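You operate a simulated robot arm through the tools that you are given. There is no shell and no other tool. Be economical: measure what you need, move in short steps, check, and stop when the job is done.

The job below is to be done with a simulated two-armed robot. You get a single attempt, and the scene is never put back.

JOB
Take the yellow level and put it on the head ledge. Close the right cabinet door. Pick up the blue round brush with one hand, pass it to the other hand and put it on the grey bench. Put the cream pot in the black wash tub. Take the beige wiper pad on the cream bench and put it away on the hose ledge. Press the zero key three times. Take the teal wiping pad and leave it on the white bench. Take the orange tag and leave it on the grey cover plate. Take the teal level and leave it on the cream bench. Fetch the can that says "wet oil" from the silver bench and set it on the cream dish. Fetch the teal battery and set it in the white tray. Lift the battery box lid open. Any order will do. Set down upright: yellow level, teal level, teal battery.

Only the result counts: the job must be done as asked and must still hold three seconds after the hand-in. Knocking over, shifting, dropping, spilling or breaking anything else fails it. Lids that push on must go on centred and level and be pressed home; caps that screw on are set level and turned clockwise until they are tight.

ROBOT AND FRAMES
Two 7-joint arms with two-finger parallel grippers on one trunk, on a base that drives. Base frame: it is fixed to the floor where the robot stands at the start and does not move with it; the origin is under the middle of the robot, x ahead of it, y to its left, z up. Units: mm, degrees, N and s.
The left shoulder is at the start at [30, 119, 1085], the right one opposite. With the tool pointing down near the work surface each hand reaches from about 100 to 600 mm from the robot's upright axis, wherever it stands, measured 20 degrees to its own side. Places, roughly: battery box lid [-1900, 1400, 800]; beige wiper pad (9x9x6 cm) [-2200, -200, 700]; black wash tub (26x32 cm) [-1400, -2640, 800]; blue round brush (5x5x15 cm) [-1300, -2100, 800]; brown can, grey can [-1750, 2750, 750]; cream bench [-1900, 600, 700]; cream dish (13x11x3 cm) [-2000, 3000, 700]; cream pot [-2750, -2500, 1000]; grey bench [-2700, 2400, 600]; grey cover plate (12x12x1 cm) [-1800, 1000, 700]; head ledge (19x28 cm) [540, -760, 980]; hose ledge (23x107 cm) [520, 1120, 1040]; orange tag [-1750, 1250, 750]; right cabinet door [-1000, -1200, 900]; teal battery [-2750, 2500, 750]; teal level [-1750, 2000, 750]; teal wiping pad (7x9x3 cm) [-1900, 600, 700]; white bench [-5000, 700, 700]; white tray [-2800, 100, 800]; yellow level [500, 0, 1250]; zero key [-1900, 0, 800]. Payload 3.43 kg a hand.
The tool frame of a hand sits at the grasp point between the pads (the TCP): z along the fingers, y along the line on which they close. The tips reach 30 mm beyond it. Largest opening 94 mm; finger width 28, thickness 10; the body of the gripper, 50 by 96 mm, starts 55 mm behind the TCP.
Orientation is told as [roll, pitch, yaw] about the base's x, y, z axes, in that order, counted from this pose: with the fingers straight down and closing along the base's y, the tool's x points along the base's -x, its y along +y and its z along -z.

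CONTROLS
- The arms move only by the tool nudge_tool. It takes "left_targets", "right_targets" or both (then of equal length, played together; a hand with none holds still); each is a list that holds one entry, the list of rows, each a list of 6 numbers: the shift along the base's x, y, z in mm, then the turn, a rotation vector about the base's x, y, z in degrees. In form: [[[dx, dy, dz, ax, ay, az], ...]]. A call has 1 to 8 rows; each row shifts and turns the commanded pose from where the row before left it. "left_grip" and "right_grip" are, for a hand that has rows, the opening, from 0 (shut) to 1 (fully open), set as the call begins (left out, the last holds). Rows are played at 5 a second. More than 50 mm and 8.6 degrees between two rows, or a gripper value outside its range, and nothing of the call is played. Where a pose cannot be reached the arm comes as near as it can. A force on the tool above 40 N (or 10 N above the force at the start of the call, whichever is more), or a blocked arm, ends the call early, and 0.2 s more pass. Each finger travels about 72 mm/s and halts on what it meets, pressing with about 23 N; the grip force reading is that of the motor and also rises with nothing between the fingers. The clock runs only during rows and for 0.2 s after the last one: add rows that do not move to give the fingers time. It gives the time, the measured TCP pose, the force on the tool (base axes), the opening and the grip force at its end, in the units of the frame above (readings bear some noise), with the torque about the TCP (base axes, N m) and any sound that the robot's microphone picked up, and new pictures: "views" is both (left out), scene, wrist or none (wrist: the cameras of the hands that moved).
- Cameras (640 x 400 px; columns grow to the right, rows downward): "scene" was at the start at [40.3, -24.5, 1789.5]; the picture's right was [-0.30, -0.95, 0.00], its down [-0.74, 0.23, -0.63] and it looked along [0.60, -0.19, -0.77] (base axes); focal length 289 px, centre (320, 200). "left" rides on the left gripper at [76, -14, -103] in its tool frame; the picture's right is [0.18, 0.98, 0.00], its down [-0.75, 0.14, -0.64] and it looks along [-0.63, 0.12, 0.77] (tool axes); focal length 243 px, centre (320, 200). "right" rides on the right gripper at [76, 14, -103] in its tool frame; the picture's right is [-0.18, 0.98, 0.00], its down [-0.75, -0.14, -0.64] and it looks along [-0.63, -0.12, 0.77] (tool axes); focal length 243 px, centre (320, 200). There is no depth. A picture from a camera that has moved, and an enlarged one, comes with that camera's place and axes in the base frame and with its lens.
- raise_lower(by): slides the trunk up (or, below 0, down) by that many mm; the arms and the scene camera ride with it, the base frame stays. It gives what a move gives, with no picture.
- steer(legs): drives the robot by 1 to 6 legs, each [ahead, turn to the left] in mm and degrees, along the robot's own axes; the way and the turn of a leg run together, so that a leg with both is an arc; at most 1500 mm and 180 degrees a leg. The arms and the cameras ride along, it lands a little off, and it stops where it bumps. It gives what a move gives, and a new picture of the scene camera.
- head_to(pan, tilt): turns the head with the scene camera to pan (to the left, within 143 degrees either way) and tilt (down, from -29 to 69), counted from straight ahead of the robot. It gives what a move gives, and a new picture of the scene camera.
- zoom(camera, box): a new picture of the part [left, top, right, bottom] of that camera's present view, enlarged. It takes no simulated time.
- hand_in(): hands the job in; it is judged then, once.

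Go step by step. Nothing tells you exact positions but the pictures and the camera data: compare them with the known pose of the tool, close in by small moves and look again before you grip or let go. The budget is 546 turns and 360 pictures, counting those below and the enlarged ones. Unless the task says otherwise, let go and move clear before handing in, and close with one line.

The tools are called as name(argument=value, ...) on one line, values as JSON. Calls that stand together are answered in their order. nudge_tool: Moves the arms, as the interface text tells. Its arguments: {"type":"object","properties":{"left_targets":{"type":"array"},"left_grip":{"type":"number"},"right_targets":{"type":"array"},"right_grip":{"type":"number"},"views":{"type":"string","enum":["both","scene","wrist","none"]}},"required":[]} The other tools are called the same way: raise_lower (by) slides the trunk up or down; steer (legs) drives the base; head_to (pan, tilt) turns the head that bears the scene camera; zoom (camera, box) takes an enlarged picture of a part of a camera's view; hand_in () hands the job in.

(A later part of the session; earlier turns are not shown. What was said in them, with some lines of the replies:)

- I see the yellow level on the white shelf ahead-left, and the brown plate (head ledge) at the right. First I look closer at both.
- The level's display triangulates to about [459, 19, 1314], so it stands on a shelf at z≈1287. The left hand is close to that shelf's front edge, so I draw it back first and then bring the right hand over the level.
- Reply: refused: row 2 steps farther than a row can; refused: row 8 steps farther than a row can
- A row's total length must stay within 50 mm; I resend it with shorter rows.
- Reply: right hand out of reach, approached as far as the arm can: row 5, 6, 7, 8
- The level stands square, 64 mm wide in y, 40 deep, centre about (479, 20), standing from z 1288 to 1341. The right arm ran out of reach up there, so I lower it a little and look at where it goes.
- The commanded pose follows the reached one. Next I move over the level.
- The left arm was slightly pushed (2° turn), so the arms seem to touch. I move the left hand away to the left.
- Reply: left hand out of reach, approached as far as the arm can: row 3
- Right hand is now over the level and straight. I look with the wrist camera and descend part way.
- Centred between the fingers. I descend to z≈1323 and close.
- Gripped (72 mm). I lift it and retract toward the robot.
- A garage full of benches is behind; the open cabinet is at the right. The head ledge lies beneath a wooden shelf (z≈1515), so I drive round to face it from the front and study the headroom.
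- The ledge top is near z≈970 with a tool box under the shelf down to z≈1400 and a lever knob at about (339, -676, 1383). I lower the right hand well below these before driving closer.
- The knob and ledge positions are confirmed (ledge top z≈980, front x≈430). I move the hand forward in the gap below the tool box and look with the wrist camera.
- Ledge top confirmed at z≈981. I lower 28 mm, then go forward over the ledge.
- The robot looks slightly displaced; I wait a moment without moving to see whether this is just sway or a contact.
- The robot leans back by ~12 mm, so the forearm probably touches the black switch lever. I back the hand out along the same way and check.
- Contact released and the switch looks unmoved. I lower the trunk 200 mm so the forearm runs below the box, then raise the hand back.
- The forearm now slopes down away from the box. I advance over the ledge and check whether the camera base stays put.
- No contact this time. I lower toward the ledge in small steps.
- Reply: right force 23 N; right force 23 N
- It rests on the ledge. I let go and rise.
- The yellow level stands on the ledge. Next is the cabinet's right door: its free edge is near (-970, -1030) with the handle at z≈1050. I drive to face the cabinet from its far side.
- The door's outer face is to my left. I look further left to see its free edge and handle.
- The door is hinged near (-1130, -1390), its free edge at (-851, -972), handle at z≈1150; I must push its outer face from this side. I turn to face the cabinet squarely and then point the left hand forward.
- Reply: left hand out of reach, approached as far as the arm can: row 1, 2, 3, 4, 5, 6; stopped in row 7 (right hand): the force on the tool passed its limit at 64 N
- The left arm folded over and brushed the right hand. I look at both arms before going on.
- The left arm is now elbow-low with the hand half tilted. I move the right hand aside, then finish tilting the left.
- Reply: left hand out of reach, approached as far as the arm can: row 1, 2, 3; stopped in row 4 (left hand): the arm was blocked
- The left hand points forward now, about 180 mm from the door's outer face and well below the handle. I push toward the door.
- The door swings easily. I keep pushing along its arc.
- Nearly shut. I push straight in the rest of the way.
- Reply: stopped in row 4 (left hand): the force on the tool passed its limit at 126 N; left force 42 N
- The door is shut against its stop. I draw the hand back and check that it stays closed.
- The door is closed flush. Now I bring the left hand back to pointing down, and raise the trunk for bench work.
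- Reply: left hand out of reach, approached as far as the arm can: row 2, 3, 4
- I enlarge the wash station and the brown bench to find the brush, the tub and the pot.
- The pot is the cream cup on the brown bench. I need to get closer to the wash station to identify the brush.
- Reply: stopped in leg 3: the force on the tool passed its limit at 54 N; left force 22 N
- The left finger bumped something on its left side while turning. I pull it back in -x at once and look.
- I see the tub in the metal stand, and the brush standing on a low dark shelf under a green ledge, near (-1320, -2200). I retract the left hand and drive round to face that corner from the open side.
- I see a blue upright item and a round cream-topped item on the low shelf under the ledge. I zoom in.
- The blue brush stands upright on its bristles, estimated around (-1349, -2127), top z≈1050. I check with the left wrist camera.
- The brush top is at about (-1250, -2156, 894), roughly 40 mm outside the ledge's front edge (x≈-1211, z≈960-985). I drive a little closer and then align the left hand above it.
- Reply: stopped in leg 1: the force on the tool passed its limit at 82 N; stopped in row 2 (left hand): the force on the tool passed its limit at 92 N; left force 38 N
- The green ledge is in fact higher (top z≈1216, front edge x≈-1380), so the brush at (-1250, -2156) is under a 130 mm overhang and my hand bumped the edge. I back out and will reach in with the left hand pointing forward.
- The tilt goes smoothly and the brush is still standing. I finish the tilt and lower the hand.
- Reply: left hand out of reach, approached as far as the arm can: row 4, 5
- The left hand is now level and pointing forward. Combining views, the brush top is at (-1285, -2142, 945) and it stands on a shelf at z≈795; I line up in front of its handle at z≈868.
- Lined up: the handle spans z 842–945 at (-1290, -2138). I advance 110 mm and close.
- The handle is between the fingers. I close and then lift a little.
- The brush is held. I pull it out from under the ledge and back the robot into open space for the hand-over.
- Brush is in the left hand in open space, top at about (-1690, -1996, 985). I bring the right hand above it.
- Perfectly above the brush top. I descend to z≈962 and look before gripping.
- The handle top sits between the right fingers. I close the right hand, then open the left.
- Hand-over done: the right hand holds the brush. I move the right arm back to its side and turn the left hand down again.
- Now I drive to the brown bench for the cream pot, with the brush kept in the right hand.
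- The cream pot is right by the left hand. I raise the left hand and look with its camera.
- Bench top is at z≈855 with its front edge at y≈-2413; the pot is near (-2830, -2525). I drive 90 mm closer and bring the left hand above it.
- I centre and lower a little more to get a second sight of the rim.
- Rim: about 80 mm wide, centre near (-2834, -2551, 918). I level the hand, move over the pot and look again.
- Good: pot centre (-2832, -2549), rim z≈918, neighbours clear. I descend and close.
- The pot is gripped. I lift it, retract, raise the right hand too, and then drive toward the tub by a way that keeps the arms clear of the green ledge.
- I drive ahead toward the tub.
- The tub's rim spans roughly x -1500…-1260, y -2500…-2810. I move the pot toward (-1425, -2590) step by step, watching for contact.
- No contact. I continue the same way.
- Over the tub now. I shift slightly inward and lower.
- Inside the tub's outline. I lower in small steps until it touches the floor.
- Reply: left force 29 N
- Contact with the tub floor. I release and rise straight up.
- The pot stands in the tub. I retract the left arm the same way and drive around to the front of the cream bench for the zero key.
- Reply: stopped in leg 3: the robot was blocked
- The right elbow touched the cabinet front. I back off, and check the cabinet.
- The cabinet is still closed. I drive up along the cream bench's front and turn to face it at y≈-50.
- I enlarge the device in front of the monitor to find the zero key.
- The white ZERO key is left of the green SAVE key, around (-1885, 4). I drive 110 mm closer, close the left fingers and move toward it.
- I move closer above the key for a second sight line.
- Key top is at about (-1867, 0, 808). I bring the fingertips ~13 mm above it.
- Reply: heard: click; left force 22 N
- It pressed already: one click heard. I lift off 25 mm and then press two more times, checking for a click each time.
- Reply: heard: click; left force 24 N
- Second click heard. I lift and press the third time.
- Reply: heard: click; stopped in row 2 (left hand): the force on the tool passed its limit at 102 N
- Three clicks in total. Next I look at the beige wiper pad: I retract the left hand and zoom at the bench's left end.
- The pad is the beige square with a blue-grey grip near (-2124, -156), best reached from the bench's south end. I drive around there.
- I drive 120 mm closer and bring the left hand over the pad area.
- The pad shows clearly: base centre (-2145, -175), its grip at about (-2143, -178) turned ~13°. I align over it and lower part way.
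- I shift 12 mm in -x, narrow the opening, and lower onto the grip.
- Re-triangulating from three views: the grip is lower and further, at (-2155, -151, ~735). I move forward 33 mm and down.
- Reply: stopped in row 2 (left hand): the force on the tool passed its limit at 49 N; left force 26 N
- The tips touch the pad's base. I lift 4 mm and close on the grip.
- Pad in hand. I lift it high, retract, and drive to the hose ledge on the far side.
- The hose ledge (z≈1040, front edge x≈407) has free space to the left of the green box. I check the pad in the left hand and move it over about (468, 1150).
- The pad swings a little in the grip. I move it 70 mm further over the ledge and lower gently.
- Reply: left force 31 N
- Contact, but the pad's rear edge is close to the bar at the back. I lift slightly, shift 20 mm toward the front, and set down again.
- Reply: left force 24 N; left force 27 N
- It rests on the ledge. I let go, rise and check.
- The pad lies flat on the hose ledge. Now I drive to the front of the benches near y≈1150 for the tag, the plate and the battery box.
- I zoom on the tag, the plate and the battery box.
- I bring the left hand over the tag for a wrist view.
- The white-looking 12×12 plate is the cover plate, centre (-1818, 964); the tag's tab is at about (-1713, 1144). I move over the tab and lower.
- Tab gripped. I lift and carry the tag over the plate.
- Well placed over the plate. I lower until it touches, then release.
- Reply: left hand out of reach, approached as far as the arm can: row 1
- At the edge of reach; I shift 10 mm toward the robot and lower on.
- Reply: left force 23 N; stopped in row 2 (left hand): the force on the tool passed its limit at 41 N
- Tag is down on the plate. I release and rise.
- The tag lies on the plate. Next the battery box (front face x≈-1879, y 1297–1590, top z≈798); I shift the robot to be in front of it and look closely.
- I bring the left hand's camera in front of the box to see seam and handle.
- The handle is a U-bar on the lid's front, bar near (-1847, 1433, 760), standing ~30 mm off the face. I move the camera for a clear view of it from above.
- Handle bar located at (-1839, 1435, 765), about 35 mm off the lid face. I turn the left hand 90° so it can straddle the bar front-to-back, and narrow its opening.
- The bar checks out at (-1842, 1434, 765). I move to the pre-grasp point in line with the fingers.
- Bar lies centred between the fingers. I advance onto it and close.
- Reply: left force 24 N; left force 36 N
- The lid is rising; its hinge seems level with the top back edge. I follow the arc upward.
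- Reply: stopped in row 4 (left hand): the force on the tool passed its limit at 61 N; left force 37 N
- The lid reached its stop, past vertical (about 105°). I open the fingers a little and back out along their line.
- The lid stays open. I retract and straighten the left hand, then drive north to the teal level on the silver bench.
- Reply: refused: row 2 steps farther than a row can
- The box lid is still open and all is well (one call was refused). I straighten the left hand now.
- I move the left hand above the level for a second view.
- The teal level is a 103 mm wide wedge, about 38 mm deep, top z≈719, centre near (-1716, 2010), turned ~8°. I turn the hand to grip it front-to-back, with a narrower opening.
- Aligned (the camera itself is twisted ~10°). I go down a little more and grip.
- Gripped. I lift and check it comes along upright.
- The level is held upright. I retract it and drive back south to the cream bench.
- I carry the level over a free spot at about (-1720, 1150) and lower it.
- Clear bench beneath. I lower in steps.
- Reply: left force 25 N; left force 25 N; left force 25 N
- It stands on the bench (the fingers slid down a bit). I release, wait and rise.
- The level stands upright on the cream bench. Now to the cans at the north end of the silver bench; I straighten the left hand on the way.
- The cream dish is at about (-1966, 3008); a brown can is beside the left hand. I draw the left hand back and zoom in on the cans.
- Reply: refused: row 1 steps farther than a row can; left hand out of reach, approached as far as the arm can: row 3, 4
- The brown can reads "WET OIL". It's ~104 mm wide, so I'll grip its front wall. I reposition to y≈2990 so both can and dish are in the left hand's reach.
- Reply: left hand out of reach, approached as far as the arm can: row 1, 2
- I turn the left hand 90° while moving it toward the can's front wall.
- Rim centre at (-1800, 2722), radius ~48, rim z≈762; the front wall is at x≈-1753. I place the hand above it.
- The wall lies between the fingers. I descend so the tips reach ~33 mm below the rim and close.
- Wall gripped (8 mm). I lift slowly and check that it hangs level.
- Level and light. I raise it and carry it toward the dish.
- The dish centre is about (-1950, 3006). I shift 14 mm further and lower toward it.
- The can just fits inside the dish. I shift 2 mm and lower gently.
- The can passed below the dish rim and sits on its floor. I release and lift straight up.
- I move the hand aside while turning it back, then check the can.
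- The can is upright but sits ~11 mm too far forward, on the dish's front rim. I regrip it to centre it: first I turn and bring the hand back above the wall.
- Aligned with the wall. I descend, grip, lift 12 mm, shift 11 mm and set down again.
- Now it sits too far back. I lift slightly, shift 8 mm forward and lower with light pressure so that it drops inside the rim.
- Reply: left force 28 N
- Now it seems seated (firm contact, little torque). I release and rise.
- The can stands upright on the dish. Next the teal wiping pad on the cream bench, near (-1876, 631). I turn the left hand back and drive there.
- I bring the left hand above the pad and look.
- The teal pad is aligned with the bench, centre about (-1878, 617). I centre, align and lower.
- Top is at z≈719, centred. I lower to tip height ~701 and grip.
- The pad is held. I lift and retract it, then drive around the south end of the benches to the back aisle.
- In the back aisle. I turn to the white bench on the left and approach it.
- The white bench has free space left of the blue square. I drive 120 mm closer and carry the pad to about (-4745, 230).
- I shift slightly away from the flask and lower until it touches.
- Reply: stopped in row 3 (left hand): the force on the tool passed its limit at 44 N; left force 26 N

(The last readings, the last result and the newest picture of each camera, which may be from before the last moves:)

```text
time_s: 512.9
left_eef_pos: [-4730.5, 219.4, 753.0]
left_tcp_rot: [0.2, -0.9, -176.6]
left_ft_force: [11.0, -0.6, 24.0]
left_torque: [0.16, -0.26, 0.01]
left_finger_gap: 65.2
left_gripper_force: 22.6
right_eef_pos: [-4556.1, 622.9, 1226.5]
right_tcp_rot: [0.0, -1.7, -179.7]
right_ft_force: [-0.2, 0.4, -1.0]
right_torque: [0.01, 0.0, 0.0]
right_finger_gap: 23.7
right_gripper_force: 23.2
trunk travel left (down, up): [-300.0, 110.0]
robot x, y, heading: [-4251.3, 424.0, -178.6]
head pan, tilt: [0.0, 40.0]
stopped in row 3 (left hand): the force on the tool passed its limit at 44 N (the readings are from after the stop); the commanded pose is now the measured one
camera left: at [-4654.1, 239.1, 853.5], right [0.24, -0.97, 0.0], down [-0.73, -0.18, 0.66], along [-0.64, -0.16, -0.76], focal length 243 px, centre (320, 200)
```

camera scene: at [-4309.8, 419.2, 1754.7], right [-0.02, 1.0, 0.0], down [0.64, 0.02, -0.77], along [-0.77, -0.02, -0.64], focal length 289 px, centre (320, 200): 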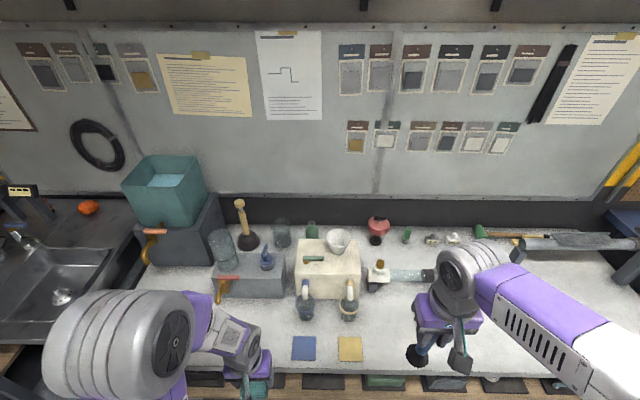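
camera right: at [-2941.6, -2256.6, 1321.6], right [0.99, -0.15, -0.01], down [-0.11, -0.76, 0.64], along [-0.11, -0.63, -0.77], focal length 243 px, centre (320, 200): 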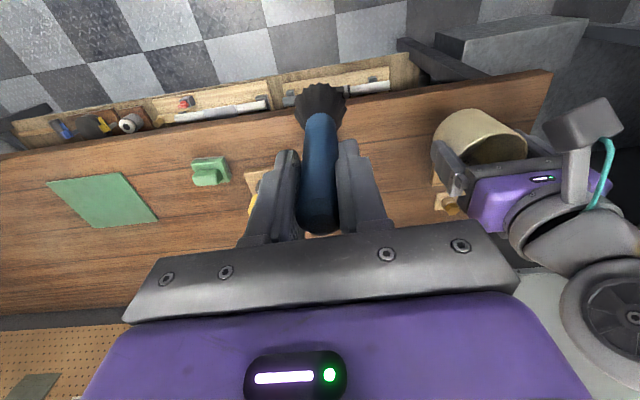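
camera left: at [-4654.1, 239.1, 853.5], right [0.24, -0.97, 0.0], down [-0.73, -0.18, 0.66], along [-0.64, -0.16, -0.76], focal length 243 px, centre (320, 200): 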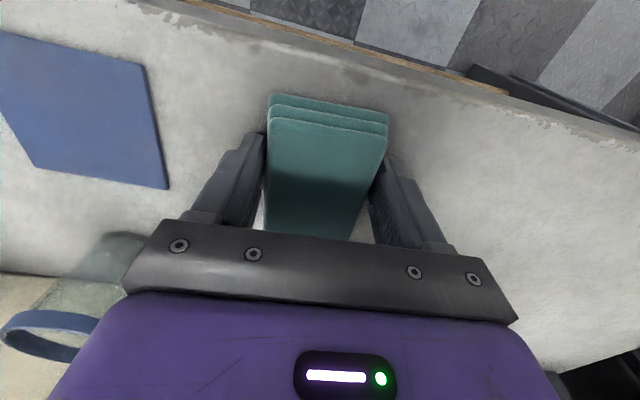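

The pad is down. I release, rise, and verify.

nudge_tool(left_targets=[[[0, 0, 2, 0, 0, 0], [0, 0, 0, 0, 0, 0], [0, 0, 0, 0, 0, 0]]], left_grip=1, views="none")

nudge_tool(left_targets=[[[0, 0, 30, 0, 0, 0], [0, 0, 45, 0, 0, 0], [0, 0, 45, 0, 0, 0], [40, 0, 30, 0, 0, 0], [45, 0, 20, 0, 0, 0], [45, 0, 20, 0, 0, 0], [30, 0, 0, 0, 0, 0]]], views="scene")

```text
time_s: 513.7
left_eef_pos: [-4733.2, 218.4, 752.9]
left_tcp_rot: [0.2, -1.0, -176.6]
left_ft_force: [-0.5, 0.3, -0.9]
left_torque: [0.0, -0.01, 0.03]
left_finger_gap: 94.0
left_gripper_force: 0.0
right_eef_pos: [-4558.8, 621.5, 1225.6]
right_tcp_rot: [0.0, -1.4, -179.7]
right_ft_force: [0.4, -0.8, -0.7]
right_torque: [-0.02, 0.01, 0.04]
right_finger_gap: 23.7
right_gripper_force: 22.4
trunk travel left (down, up): [-300.0, 110.0]
robot x, y, heading: [-4254.8, 423.0, -178.6]
head pan, tilt: [0.0, 40.0]
```

```text
time_s: 515.3
left_eef_pos: [-4571.4, 218.4, 942.0]
left_tcp_rot: [0.1, -1.0, -176.5]
left_ft_force: [0.2, -0.8, 0.4]
left_torque: [0.02, 0.0, 0.01]
left_finger_gap: 94.2
left_gripper_force: 0.0
right_eef_pos: [-4558.8, 621.4, 1227.0]
right_tcp_rot: [0.0, -1.6, -179.7]
right_ft_force: [-0.4, -0.2, -1.2]
right_torque: [0.02, -0.03, 0.0]
right_finger_gap: 24.0
right_gripper_force: 22.7
trunk travel left (down, up): [-300.0, 110.0]
robot x, y, heading: [-4251.3, 426.3, -178.5]
head pan, tilt: [0.0, 40.0]
camera scene: at [-4309.1, 419.3, 1754.7], right [-0.02, 1.0, 0.0], down [0.64, 0.02, -0.77], along [-0.77, -0.02, -0.64], focal length 289 px, centre (320, 200)
```

scene: 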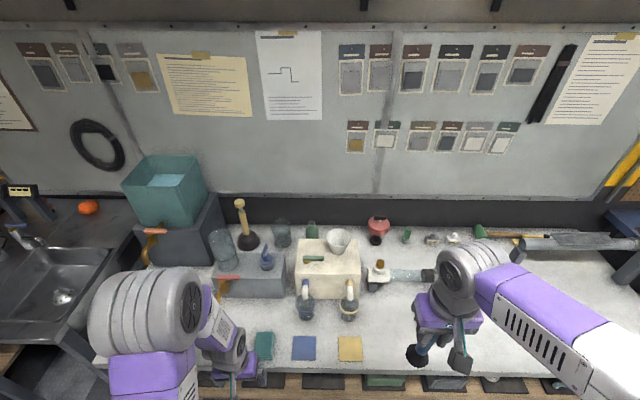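

The teal pad lies on the white bench. Now I drive to the grey bench's aisle side to set down the brush.

steer(legs=[[-700, 0], [0, -91.5], [1000, 0], [980, 0], [0, -90], [170, 0]])

```text
time_s: 537.2
left_eef_pos: [-3062.7, 2610.9, 941.5]
left_tcp_rot: [0.3, -1.0, 2.8]
left_ft_force: [0.0, -0.3, 0.1]
left_torque: [0.0, -0.02, 0.0]
left_finger_gap: 93.9
left_gripper_force: 0.1
right_eef_pos: [-3081.5, 2208.6, 1225.1]
right_tcp_rot: [0.1, -1.5, -0.5]
right_ft_force: [-0.4, -0.1, -0.1]
right_torque: [0.02, -0.02, 0.01]
right_finger_gap: 23.6
right_gripper_force: 23.0
trunk travel left (down, up): [-300.0, 110.0]
robot x, y, heading: [-3386.1, 2409.8, 0.7]
head pan, tilt: [0.0, 40.0]
camera scene: at [-3332.3, 2409.4, 1754.7], right [0.01, -1.0, 0.0], down [-0.64, -0.01, -0.77], along [0.77, 0.01, -0.64], focal length 289 px, centre (320, 200)
```

scene: 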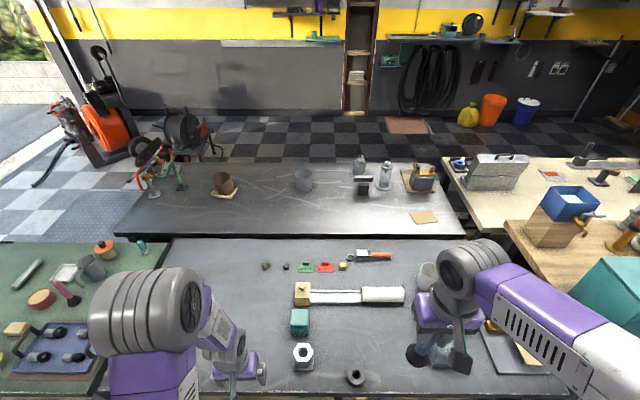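

I see the teal battery near (-2752, 2493) and free bench near (-2830, 2185) for the brush. I drive 60 mm closer and lower the brush there.

steer(legs=[[60, 0]])

nudge_tool(right_targets=[[[40, -5, -25, 0, 0, 0], [40, -5, -25, 0, 0, 0], [40, -5, -25, 0, 0, 0], [40, -5, -25, 0, 0, 0], [30, -5, -40, 0, 1.5, 0], [0, 0, -45, 0, 0, 0], [0, 0, -45, 0, 0, 0], [0, 0, -45, 0, 0, 0]]], views="wrist")

```text
time_s: 538.2
left_eef_pos: [-3002.6, 2612.4, 941.8]
left_tcp_rot: [0.2, -0.9, 2.8]
left_ft_force: [-0.6, -0.4, -0.7]
left_torque: [0.01, 0.03, 0.02]
left_finger_gap: 94.1
left_gripper_force: 0.1
right_eef_pos: [-3020.4, 2208.1, 1225.7]
right_tcp_rot: [0.0, -1.5, -0.4]
right_ft_force: [0.1, 0.0, -0.7]
right_torque: [0.0, 0.03, -0.01]
right_finger_gap: 23.8
right_gripper_force: 22.5
trunk travel left (down, up): [-300.0, 110.0]
robot x, y, heading: [-3323.9, 2410.9, 0.6]
head pan, tilt: [0.0, 40.0]
camera scene: at [-3271.1, 2410.1, 1754.6], right [0.01, -1.0, 0.0], down [-0.64, -0.01, -0.77], along [0.77, 0.01, -0.64], focal length 289 px, centre (320, 200)
```

scene: 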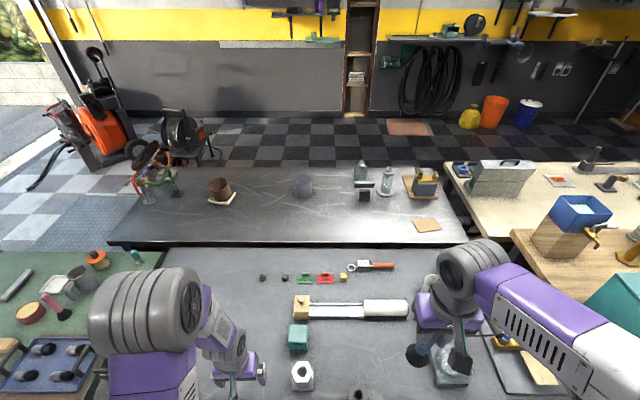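

```text
refused: row 5 steps farther than a row can; nothing moved
```

nudge_tool(right_targets=[[[40, -5, -25, 0, 0, 0], [40, -5, -25, 0, 0, 0], [40, -5, -25, 0, 0, 0], [40, -5, -25, 0, 0, 0], [28, -5, -35, 0, 1.5, 0], [0, 0, -45, 0, 0, 0], [0, 0, -45, 0, 0, 0], [0, 0, -45, 0, 0, 0]]], views="wrist")

```text
time_s: 540.0
left_eef_pos: [-3002.7, 2610.2, 942.6]
left_tcp_rot: [0.2, -0.9, 2.7]
left_ft_force: [-0.1, 0.5, 0.5]
left_torque: [0.02, 0.0, -0.03]
left_finger_gap: 94.0
left_gripper_force: 0.0
right_eef_pos: [-2834.2, 2181.8, 957.6]
right_tcp_rot: [0.0, 0.0, -0.5]
right_ft_force: [0.8, 0.0, -1.4]
right_torque: [0.0, -0.03, -0.01]
right_finger_gap: 23.8
right_gripper_force: 23.1
trunk travel left (down, up): [-300.0, 110.0]
robot x, y, heading: [-3324.5, 2408.6, 0.6]
head pan, tilt: [0.0, 40.0]
camera right: at [-2909.7, 2196.4, 1060.2], right [0.19, 0.98, 0.0], down [0.75, -0.15, 0.64], along [0.63, -0.12, -0.77], focal length 243 px, centre (320, 200)
```

right: 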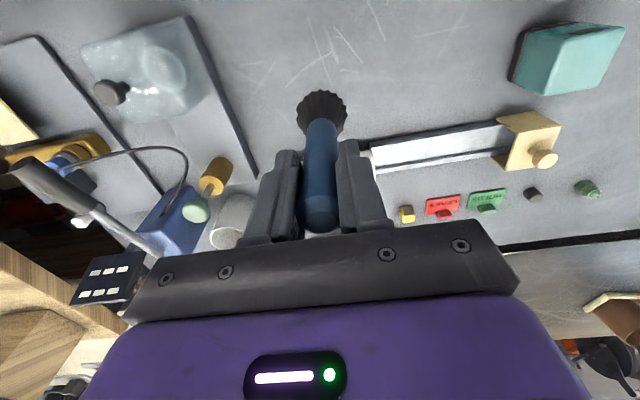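

Clear surface beneath. I lower further.

nudge_tool(right_targets=[[[0, 0, -40, 0, 0, 0], [0, 0, -40, 0, 0, 0], [0, 0, -40, 0, 0, 0], [0, 0, -40, 0, 0, 0]]], views="wrist")

```text
time_s: 541.0
left_eef_pos: [-3001.6, 2611.5, 943.2]
left_tcp_rot: [0.2, -1.0, 2.7]
left_ft_force: [-0.1, 1.2, 0.1]
left_torque: [-0.02, -0.01, -0.01]
left_finger_gap: 94.1
left_gripper_force: 0.0
right_eef_pos: [-2835.0, 2183.8, 795.1]
right_tcp_rot: [0.0, -0.1, -0.4]
right_ft_force: [0.2, -0.3, -0.1]
right_torque: [0.0, 0.0, 0.02]
right_finger_gap: 23.5
right_gripper_force: 23.2
trunk travel left (down, up): [-300.0, 110.0]
robot x, y, heading: [-3326.6, 2414.3, 0.3]
head pan, tilt: [0.0, 40.0]
camera right: at [-2909.5, 2198.8, 897.4], right [0.19, 0.98, 0.0], down [0.75, -0.15, 0.64], along [0.63, -0.12, -0.77], focal length 243 px, centre (320, 200)
```

right: 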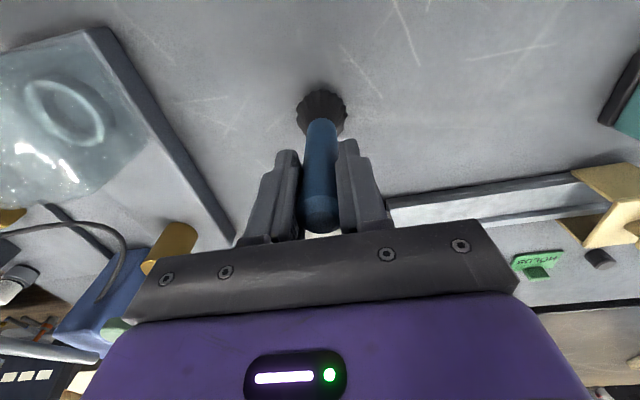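

nudge_tool(right_targets=[[[0, 0, -20, 0, 0, 0], [0, 0, -15, 0, 0, 0]]], views="none")

nudge_tool(right_targets=[[[0, 0, -8, 0, 0, 0], [0, 0, -8, 0, 0, 0]]], views="none")

nudge_tool(right_targets=[[[0, 0, -6, 0, 0, 0], [0, 0, -6, 0, 0, 0]]], views="none")

```text
time_s: 541.6
left_eef_pos: [-3003.9, 2611.3, 941.8]
left_tcp_rot: [0.2, -0.9, 2.7]
left_ft_force: [-0.2, 0.4, 0.4]
left_torque: [0.02, -0.02, 0.0]
left_finger_gap: 94.2
left_gripper_force: 0.0
right_eef_pos: [-2831.5, 2183.7, 763.0]
right_tcp_rot: [0.0, -0.5, -0.5]
right_ft_force: [5.0, 1.3, 22.4]
right_torque: [0.22, -0.21, -0.01]
right_finger_gap: 23.9
right_gripper_force: 22.8
trunk travel left (down, up): [-300.0, 110.0]
robot x, y, heading: [-3326.7, 2411.2, 0.5]
head pan, tilt: [0.0, 40.0]
```

```text
time_s: 542.2
left_eef_pos: [-3003.6, 2612.5, 942.3]
left_tcp_rot: [0.1, -1.0, 2.7]
left_ft_force: [-0.5, 1.2, -0.7]
left_torque: [0.02, -0.01, -0.02]
left_finger_gap: 93.9
left_gripper_force: 0.1
right_eef_pos: [-2834.0, 2183.3, 746.7]
right_tcp_rot: [-0.1, -0.2, -0.4]
right_ft_force: [4.3, 2.7, 20.8]
right_torque: [0.23, -0.06, -0.06]
right_finger_gap: 23.8
right_gripper_force: 23.3
trunk travel left (down, up): [-300.0, 110.0]
robot x, y, heading: [-3323.7, 2412.3, 0.5]
head pan, tilt: [0.0, 40.0]
```

```text
time_s: 542.6
left_eef_pos: [-3004.5, 2610.4, 943.4]
left_tcp_rot: [0.2, -1.1, 2.6]
left_ft_force: [1.2, -0.4, 0.3]
left_torque: [0.0, 0.0, 0.02]
left_finger_gap: 93.8
left_gripper_force: 0.0
right_eef_pos: [-2833.0, 2183.4, 744.6]
right_tcp_rot: [0.0, -0.1, -0.4]
right_ft_force: [-4.8, 1.1, 20.4]
right_torque: [0.16, 0.9, 0.01]
right_finger_gap: 23.8
right_gripper_force: 22.6
trunk travel left (down, up): [-300.0, 110.0]
robot x, y, heading: [-3326.1, 2411.9, 0.6]
head pan, tilt: [0.0, 40.0]
stopped in row 1 (right hand): the force on the tool passed its limit at 45 N (the readings are from after the stop); the commanded pose is now the measured one
```

The brush stands on the bench. I release and rise straight up.

nudge_tool(right_targets=[[[0, 0, 2, 0, 0, 0], [0, 0, 0, 0, 0, 0], [0, 0, 0, 0, 0, 0]]], right_grip=0.7, views="none")

nudge_tool(right_targets=[[[0, 0, 20, 0, 0, 0], [0, 0, 40, 0, 0, 0], [0, 0, 45, 0, 0, 0], [0, 0, 45, 0, 0, 0]]], views="wrist")

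```text
time_s: 543.4
left_eef_pos: [-3003.1, 2612.2, 942.0]
left_tcp_rot: [0.2, -1.0, 2.7]
left_ft_force: [-1.0, -0.3, 0.9]
left_torque: [0.0, -0.01, 0.01]
left_finger_gap: 94.2
left_gripper_force: 0.0
right_eef_pos: [-2833.0, 2183.6, 744.2]
right_tcp_rot: [-0.1, -0.3, -0.4]
right_ft_force: [2.2, 0.0, 5.3]
right_torque: [0.01, 0.01, 0.05]
right_finger_gap: 66.0
right_gripper_force: 0.1
trunk travel left (down, up): [-300.0, 110.0]
robot x, y, heading: [-3324.8, 2409.1, 0.5]
head pan, tilt: [0.0, 40.0]
```

```text
time_s: 544.4
left_eef_pos: [-3002.9, 2611.7, 943.0]
left_tcp_rot: [0.2, -1.1, 2.7]
left_ft_force: [0.6, 0.3, 0.2]
left_torque: [0.02, -0.01, 0.0]
left_finger_gap: 93.9
left_gripper_force: 0.1
right_eef_pos: [-2829.8, 2185.3, 893.8]
right_tcp_rot: [-0.1, 0.0, -0.4]
right_ft_force: [-0.2, 0.2, 0.1]
right_torque: [0.02, -0.01, 0.02]
right_finger_gap: 65.5
right_gripper_force: 0.0
trunk travel left (down, up): [-300.0, 110.0]
robot x, y, heading: [-3327.4, 2412.2, 0.9]
head pan, tilt: [0.0, 40.0]
camera right: at [-2905.5, 2199.0, 995.5], right [0.19, 0.98, 0.0], down [0.75, -0.15, 0.64], along [0.63, -0.12, -0.77], focal length 243 px, centre (320, 200)
```

right: 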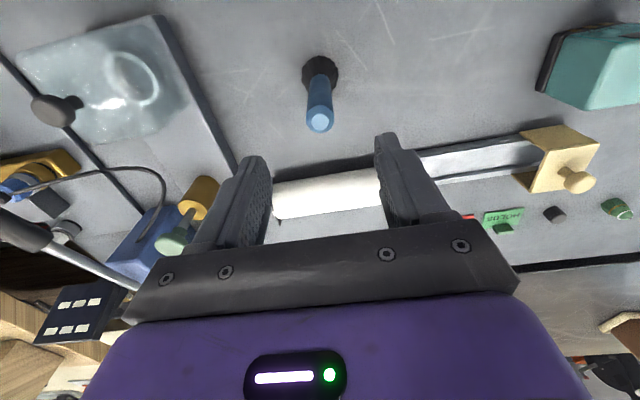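

The brush stands on the grey bench. I retract the right hand and bring the left hand toward the teal battery.

nudge_tool(right_targets=[[[-20, 0, 45, 0, 0, 0], [-45, 0, 20, 0, 0, 0], [-45, 0, 20, 0, 0, 0], [-45, 0, 20, 0, 0, 0], [-45, 0, 0, 0, 0, 0], [0, 0, 0, 0, 0, 0]]], left_targets=[[[30, -20, 0, 0, 0, 0], [35, -20, 0, 0, 0, 0], [35, -20, -10, 0, 0, 0], [35, -20, -20, 0, 0, 0], [30, -15, -20, 0, 0, 0], [30, -10, -20, 0, 0, 0]]], views="none")

zoom(camera="left", box=[160, 0, 480, 220])

```text
time_s: 545.8
left_eef_pos: [-2805.6, 2506.0, 872.2]
left_tcp_rot: [0.2, -1.0, 2.7]
left_ft_force: [0.9, 0.1, 0.1]
left_torque: [-0.01, 0.06, 0.02]
left_finger_gap: 93.9
left_gripper_force: 0.1
right_eef_pos: [-3030.6, 2183.7, 998.6]
right_tcp_rot: [-0.1, 0.0, -0.4]
right_ft_force: [0.1, 0.6, 0.9]
right_torque: [-0.02, 0.04, -0.01]
right_finger_gap: 65.9
right_gripper_force: 0.1
trunk travel left (down, up): [-300.0, 110.0]
robot x, y, heading: [-3325.2, 2412.0, 0.7]
head pan, tilt: [0.0, 40.0]
```

```text
1.82 times, centred on (320, 110) of left
camera zoom: at [-2882.2, 2488.1, 972.9], right [-0.23, 0.97, 0.0], down [0.74, 0.17, 0.65], along [0.64, 0.15, -0.76], focal length 441 px, centre (320, 364)
```

zoom: 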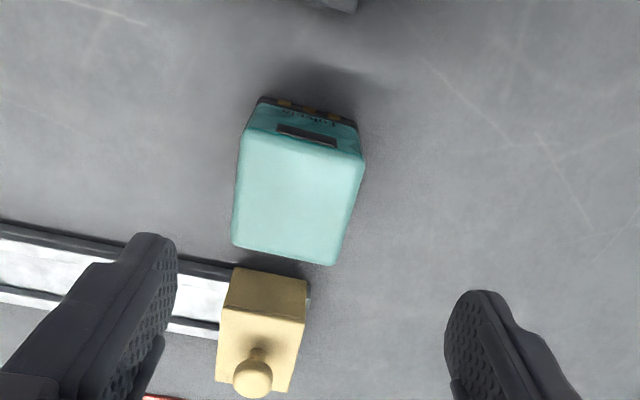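

Battery top is about 68×64 mm, centre near (-2783, 2496). I move over it and lower for a second look.

nudge_tool(left_targets=[[[11, -5, -35, 0, 0, -2.7], [11, -5, -35, 0, 0, 0]]], views="wrist")

```text
time_s: 546.4
left_eef_pos: [-2786.0, 2497.4, 803.4]
left_tcp_rot: [0.2, -1.0, 0.0]
left_ft_force: [-0.3, 0.1, 0.7]
left_torque: [0.0, 0.03, -0.03]
left_finger_gap: 93.9
left_gripper_force: 0.0
right_eef_pos: [-3031.6, 2184.7, 998.3]
right_tcp_rot: [-0.1, -0.1, -0.5]
right_ft_force: [-0.3, -0.5, -0.6]
right_torque: [-0.02, -0.01, -0.01]
right_finger_gap: 65.7
right_gripper_force: 0.1
trunk travel left (down, up): [-300.0, 110.0]
robot x, y, heading: [-3324.5, 2411.3, 0.7]
head pan, tilt: [0.0, 40.0]
camera left: at [-2863.6, 2482.8, 903.7], right [-0.18, 0.98, 0.0], down [0.74, 0.14, 0.66], along [0.64, 0.12, -0.76], focal length 243 px, centre (320, 200)
```

left: 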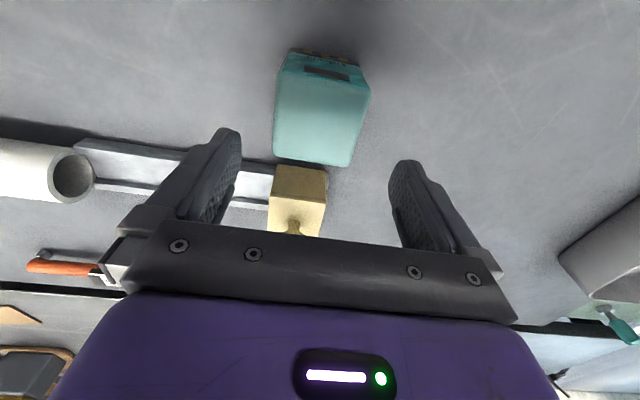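

Centred over the battery (top z≈712). I descend beside it and grip.

nudge_tool(left_targets=[[[0, 0, -40, 0, 0, 0], [0, 0, -30, 0, 0, 0], [0, 0, -20, 0, 0, 0], [0, 0, -10, 0, 0, 0]]], views="wrist")

nudge_tool(left_targets=[[[0, 0, 0, 0, 0, 0], [0, 0, 0, 0, 0, 0], [0, 0, 0, 0, 0, 0]]], left_grip=0, views="none")

```text
time_s: 547.4
left_eef_pos: [-2785.7, 2496.9, 703.2]
left_tcp_rot: [0.2, -1.0, 0.0]
left_ft_force: [0.6, -0.8, -0.3]
left_torque: [-0.01, -0.01, 0.01]
left_finger_gap: 94.1
left_gripper_force: 0.0
right_eef_pos: [-3031.2, 2183.8, 1000.0]
right_tcp_rot: [-0.1, -0.1, -0.5]
right_ft_force: [-0.6, -0.2, 1.1]
right_torque: [-0.02, 0.01, 0.0]
right_finger_gap: 65.5
right_gripper_force: 0.0
trunk travel left (down, up): [-300.0, 110.0]
robot x, y, heading: [-3326.9, 2409.0, 0.7]
head pan, tilt: [0.0, 40.0]
camera left: at [-2863.5, 2482.5, 802.8], right [-0.18, 0.98, 0.0], down [0.74, 0.14, 0.65], along [0.64, 0.12, -0.76], focal length 243 px, centre (320, 200)
```

left: 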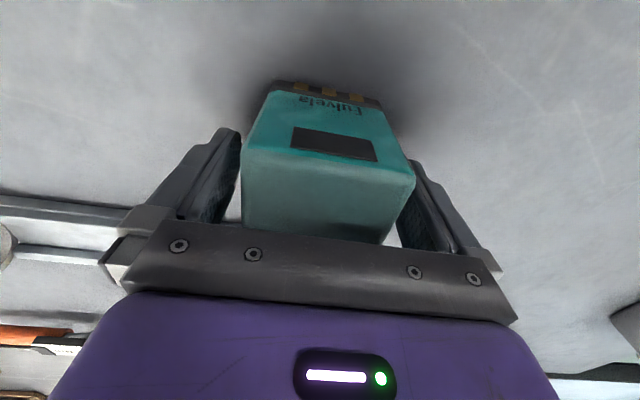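

```text
time_s: 548.2
left_eef_pos: [-2785.6, 2496.4, 702.5]
left_tcp_rot: [0.2, -1.0, 0.1]
left_ft_force: [-0.2, -1.1, 0.3]
left_torque: [-0.1, -0.07, -0.04]
left_finger_gap: 70.0
left_gripper_force: 22.2
right_eef_pos: [-3031.9, 2185.1, 999.0]
right_tcp_rot: [-0.2, -0.1, -0.2]
right_ft_force: [-0.7, 0.5, -0.3]
right_torque: [0.0, -0.02, -0.02]
right_finger_gap: 65.9
right_gripper_force: 0.0
trunk travel left (down, up): [-300.0, 110.0]
robot x, y, heading: [-3328.4, 2409.6, 0.5]
head pan, tilt: [0.0, 40.0]
```

Battery gripped (70 mm). I lift, retract and drive down the aisle to the white tray.

nudge_tool(left_targets=[[[0, 0, 15, 0, 0, 0], [0, 0, 40, 0, 0, 0], [0, 0, 45, 0, 0, 0], [0, 0, 45, 0, 0, 0], [-35, 0, 35, 0, 0, 0], [-40, 0, 30, 0, 0, 0], [-45, 0, 20, 0, 0, 0], [-45, 0, 20, 0, 0, 0]]], views="wrist")

steer(legs=[[-150, 0], [0, -90.5], [1200, 0], [1130, 0], [0, 90], [100, 0]])

```text
time_s: 550.0
left_eef_pos: [-2953.2, 2495.6, 954.8]
left_tcp_rot: [0.3, -1.1, 0.1]
left_ft_force: [0.0, -0.4, -4.1]
left_torque: [-0.01, -0.05, -0.01]
left_finger_gap: 70.3
left_gripper_force: 22.8
right_eef_pos: [-3033.5, 2183.7, 1000.4]
right_tcp_rot: [-0.2, -0.2, -0.4]
right_ft_force: [-0.9, -0.5, -0.4]
right_torque: [0.03, -0.04, -0.03]
right_finger_gap: 65.8
right_gripper_force: 0.0
trunk travel left (down, up): [-300.0, 110.0]
robot x, y, heading: [-3327.4, 2410.8, 0.8]
head pan, tilt: [0.0, 40.0]
camera left: at [-3030.9, 2481.8, 1055.1], right [-0.18, 0.98, 0.0], down [0.74, 0.14, 0.66], along [0.65, 0.12, -0.75], focal length 243 px, centre (320, 200)
```

left: 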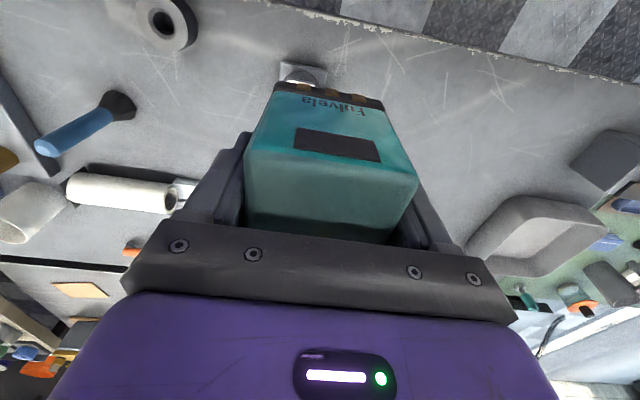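

```text
time_s: 570.9
left_eef_pos: [-2930.9, 171.4, 953.2]
left_tcp_rot: [0.2, -0.9, 2.2]
left_ft_force: [-0.2, -1.1, -3.6]
left_torque: [-0.01, 0.03, -0.03]
left_finger_gap: 70.3
left_gripper_force: 23.6
right_eef_pos: [-2999.4, -143.5, 998.7]
right_tcp_rot: [-0.1, -0.1, 1.7]
right_ft_force: [-0.1, 0.0, -0.2]
right_torque: [0.0, -0.01, 0.03]
right_finger_gap: 65.9
right_gripper_force: 0.1
trunk travel left (down, up): [-300.0, 110.0]
robot x, y, heading: [-3299.7, 76.5, 2.6]
head pan, tilt: [0.0, 40.0]
camera scene: at [-3248.8, 74.1, 1754.7], right [0.05, -1.0, 0.0], down [-0.64, -0.03, -0.77], along [0.76, 0.04, -0.64], focal length 289 px, centre (320, 200)
```

scene: 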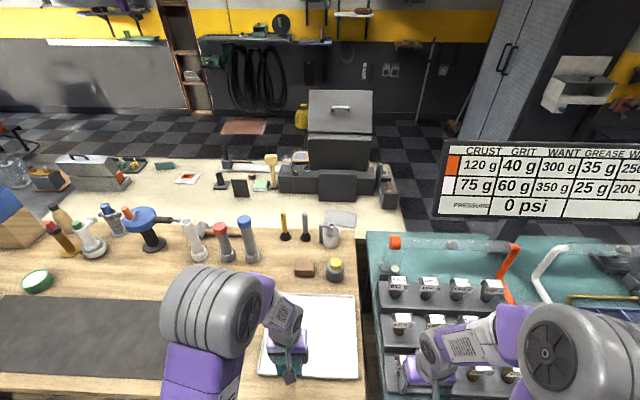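

The white tray is right below the left hand. I raise the right hand for safety and look with the left wrist camera.

nudge_tool(right_targets=[[[-10, 0, 45, 0, 0, 0], [-20, 0, 45, 0, 0, 0]]], left_targets=[[[0, 0, 0, 0, 0, 0], [0, 0, 0, 0, 0, 0]]], views="none")

zoom(camera="left", box=[0, 0, 640, 400])

```text
time_s: 571.5
left_eef_pos: [-2932.5, 170.8, 954.3]
left_tcp_rot: [0.2, -1.0, 2.2]
left_ft_force: [-0.8, -1.2, -4.5]
left_torque: [0.01, -0.03, -0.01]
left_finger_gap: 70.1
left_gripper_force: 23.0
right_eef_pos: [-3031.0, -144.1, 1090.6]
right_tcp_rot: [-0.1, -0.1, 1.8]
right_ft_force: [0.8, 0.2, -0.5]
right_torque: [-0.05, -0.02, -0.01]
right_finger_gap: 65.9
right_gripper_force: 0.0
trunk travel left (down, up): [-300.0, 110.0]
robot x, y, heading: [-3302.5, 71.5, 2.8]
head pan, tilt: [0.0, 40.0]
```

```text
1.00 times, centred on (320, 200) of left (not enlarged: the box is as wide or as high as the picture)
camera zoom: at [-3009.1, 154.4, 1054.7], right [-0.22, 0.98, 0.0], down [0.74, 0.17, 0.66], along [0.64, 0.15, -0.76], focal length 243 px, centre (320, 200)
```

zoom: 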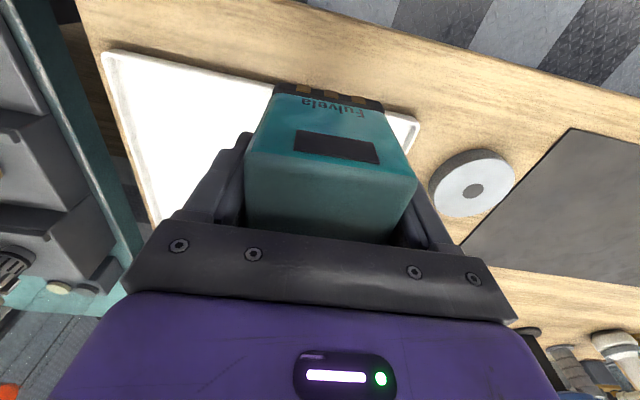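

The tray spans x -2933…-2665, y -18…282, rim z≈814. I carry the battery over about (-2830, 140) and lower it.

nudge_tool(left_targets=[[[35, -10, 0, 0, 0, 0], [35, -10, 0, 0, 0, 0], [32, -10, 0, 0, 0, 0], [0, 0, -25, 0, 0, 0], [0, 0, -25, 0, 0, 0]]], views="wrist")

nudge_tool(left_targets=[[[0, 0, -10, 0, 0, 0], [0, 0, -8, 0, 0, 0]]], views="none")

nudge_tool(left_targets=[[[0, 0, -6, 0, 0, 0], [0, 0, -5, 0, 0, 0]]], views="none")

```text
time_s: 572.7
left_eef_pos: [-2830.0, 140.2, 904.6]
left_tcp_rot: [0.2, -0.9, 2.2]
left_ft_force: [0.3, 0.7, -3.2]
left_torque: [0.01, 0.0, -0.02]
left_finger_gap: 70.4
left_gripper_force: 22.8
right_eef_pos: [-3029.5, -144.4, 1090.1]
right_tcp_rot: [-0.2, -0.1, 1.8]
right_ft_force: [0.9, -0.5, 0.3]
right_torque: [-0.02, -0.01, -0.01]
right_finger_gap: 65.8
right_gripper_force: 0.0
trunk travel left (down, up): [-300.0, 110.0]
robot x, y, heading: [-3301.0, 71.2, 2.6]
head pan, tilt: [0.0, 40.0]
camera left: at [-2907.1, 123.9, 1004.9], right [-0.22, 0.98, 0.0], down [0.74, 0.17, 0.65], along [0.64, 0.15, -0.76], focal length 243 px, centre (320, 200)
```

left: 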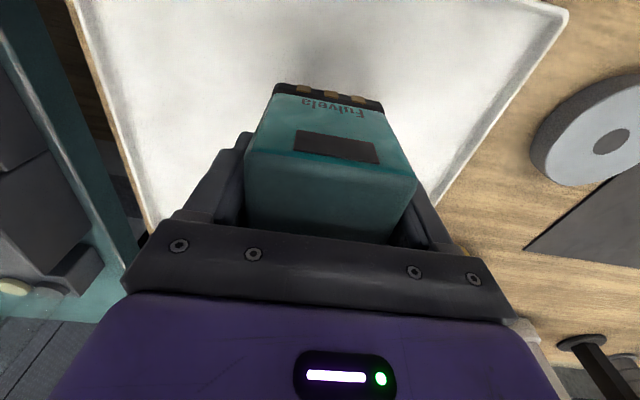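

```text
time_s: 573.3
left_eef_pos: [-2829.0, 139.8, 886.0]
left_tcp_rot: [0.2, -0.9, 2.3]
left_ft_force: [-0.2, -0.5, -3.6]
left_torque: [0.0, -0.01, 0.0]
left_finger_gap: 70.6
left_gripper_force: 22.8
right_eef_pos: [-3030.1, -143.7, 1090.9]
right_tcp_rot: [-0.1, -0.1, 1.7]
right_ft_force: [0.1, 0.4, 0.9]
right_torque: [0.02, -0.01, -0.01]
right_finger_gap: 65.8
right_gripper_force: 0.1
trunk travel left (down, up): [-300.0, 110.0]
robot x, y, heading: [-3301.4, 71.6, 2.9]
head pan, tilt: [0.0, 40.0]
```

```text
time_s: 573.9
left_eef_pos: [-2830.9, 140.5, 875.5]
left_tcp_rot: [0.2, -1.0, 2.1]
left_ft_force: [-0.3, -0.1, -3.0]
left_torque: [-0.02, 0.0, -0.01]
left_finger_gap: 70.5
left_gripper_force: 23.1
right_eef_pos: [-3029.2, -144.6, 1090.0]
right_tcp_rot: [-0.1, 0.0, 1.7]
right_ft_force: [-0.3, -0.4, -0.1]
right_torque: [0.01, 0.02, 0.03]
right_finger_gap: 65.7
right_gripper_force: 0.0
trunk travel left (down, up): [-300.0, 110.0]
robot x, y, heading: [-3301.6, 71.1, 2.4]
head pan, tilt: [0.0, 40.0]
```

Well inside the tray. I keep lowering until it touches.

nudge_tool(left_targets=[[[0, 0, -6, 0, 0, 0], [0, 0, -5, 0, 0, 0], [0, 0, -5, 0, 0, 0]]], views="none")

nudge_tool(left_targets=[[[0, 0, -5, 0, 0, 0], [0, 0, -5, 0, 0, 0], [0, 0, -4, 0, 0, 0]]], views="none")

nudge_tool(left_targets=[[[0, 0, -4, 0, 0, 0], [0, 0, -4, 0, 0, 0]]], views="none")

```text
time_s: 574.7
left_eef_pos: [-2830.1, 140.7, 859.1]
left_tcp_rot: [0.2, -0.9, 2.2]
left_ft_force: [0.0, -0.2, -3.1]
left_torque: [0.0, -0.01, -0.02]
left_finger_gap: 70.2
left_gripper_force: 23.2
right_eef_pos: [-3030.6, -144.8, 1090.3]
right_tcp_rot: [-0.1, -0.1, 1.7]
right_ft_force: [0.3, -0.4, 0.4]
right_torque: [-0.01, 0.02, 0.02]
right_finger_gap: 65.8
right_gripper_force: 0.1
trunk travel left (down, up): [-300.0, 110.0]
robot x, y, heading: [-3301.8, 74.2, 2.7]
head pan, tilt: [0.0, 40.0]
```

```text
time_s: 575.5
left_eef_pos: [-2829.8, 140.0, 846.0]
left_tcp_rot: [0.1, -1.4, 2.3]
left_ft_force: [0.9, 0.0, 24.9]
left_torque: [-0.35, -0.07, 0.07]
left_finger_gap: 70.3
left_gripper_force: 22.7
right_eef_pos: [-3031.6, -145.9, 1090.8]
right_tcp_rot: [-0.1, -0.3, 1.8]
right_ft_force: [0.2, 0.4, 0.3]
right_torque: [0.01, -0.02, -0.03]
right_finger_gap: 65.9
right_gripper_force: 0.1
trunk travel left (down, up): [-300.0, 110.0]
robot x, y, heading: [-3304.9, 71.1, 2.9]
head pan, tilt: [0.0, 40.0]
```

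```text
time_s: 576.1
left_eef_pos: [-2829.9, 139.9, 837.4]
left_tcp_rot: [0.2, -1.1, 2.2]
left_ft_force: [-0.5, -1.1, 24.8]
left_torque: [-0.48, -0.05, -0.03]
left_finger_gap: 70.3
left_gripper_force: 22.7
right_eef_pos: [-3031.2, -144.9, 1089.8]
right_tcp_rot: [-0.1, -0.2, 1.8]
right_ft_force: [-0.2, -0.3, 0.0]
right_torque: [0.0, 0.0, -0.04]
right_finger_gap: 65.9
right_gripper_force: 0.1
trunk travel left (down, up): [-300.0, 110.0]
robot x, y, heading: [-3300.5, 72.0, 3.0]
head pan, tilt: [0.0, 40.0]
```

It rests in the tray. I release, rise and check.

nudge_tool(left_targets=[[[0, 0, 2, 0, 0, 0], [0, 0, 0, 0, 0, 0], [0, 0, 0, 0, 0, 0]]], left_grip=1, views="none")

nudge_tool(left_targets=[[[0, 0, 30, 0, 0, 0], [0, 0, 45, 0, 0, 0], [0, 0, 45, 0, 0, 0], [-40, 0, 30, 0, 0, 0], [-45, 0, 0, 0, 0, 0], [-45, 0, 0, 0, 0, 0]]], views="wrist")

```text
time_s: 576.9
left_eef_pos: [-2830.4, 141.2, 838.3]
left_tcp_rot: [0.2, -0.9, 2.2]
left_ft_force: [0.3, -0.2, -0.6]
left_torque: [-0.02, 0.0, 0.01]
left_finger_gap: 94.0
left_gripper_force: 0.1
right_eef_pos: [-3029.6, -145.2, 1090.7]
right_tcp_rot: [-0.1, -0.1, 1.7]
right_ft_force: [0.3, 0.3, -0.2]
right_torque: [0.02, 0.01, -0.01]
right_finger_gap: 65.6
right_gripper_force: 0.0
trunk travel left (down, up): [-300.0, 110.0]
robot x, y, heading: [-3299.8, 70.5, 2.9]
head pan, tilt: [0.0, 40.0]
```

```text
time_s: 578.3
left_eef_pos: [-2961.6, 140.2, 989.0]
left_tcp_rot: [0.2, -1.1, 2.2]
left_ft_force: [0.1, 0.1, -0.8]
left_torque: [0.03, -0.04, -0.02]
left_finger_gap: 94.1
left_gripper_force: 0.2
right_eef_pos: [-3030.7, -146.0, 1090.6]
right_tcp_rot: [-0.1, -0.2, 1.7]
right_ft_force: [0.2, 0.0, 0.0]
right_torque: [0.02, -0.05, 0.01]
right_finger_gap: 65.8
right_gripper_force: 0.0
trunk travel left (down, up): [-300.0, 110.0]
robot x, y, heading: [-3304.3, 75.7, 2.9]
head pan, tilt: [0.0, 40.0]
camera left: at [-3038.0, 123.8, 1089.1], right [-0.22, 0.98, 0.0], down [0.74, 0.17, 0.66], along [0.64, 0.15, -0.75], focal length 243 px, centre (320, 200)
```

left: 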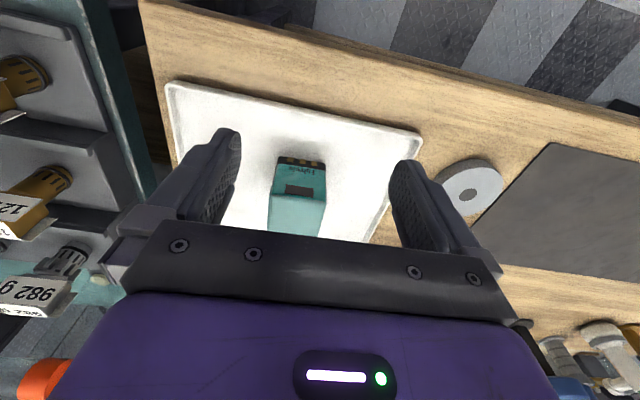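

All twelve items are done: the battery stands in the tray, both hands are empty and clear. I hand in.

hand_in()

```text
The job is handed in.
```

All twelve tasks are done and handed in; the "wet oil" can stands upright on the cream dish but sits slightly forward, with its front edge on the rim.
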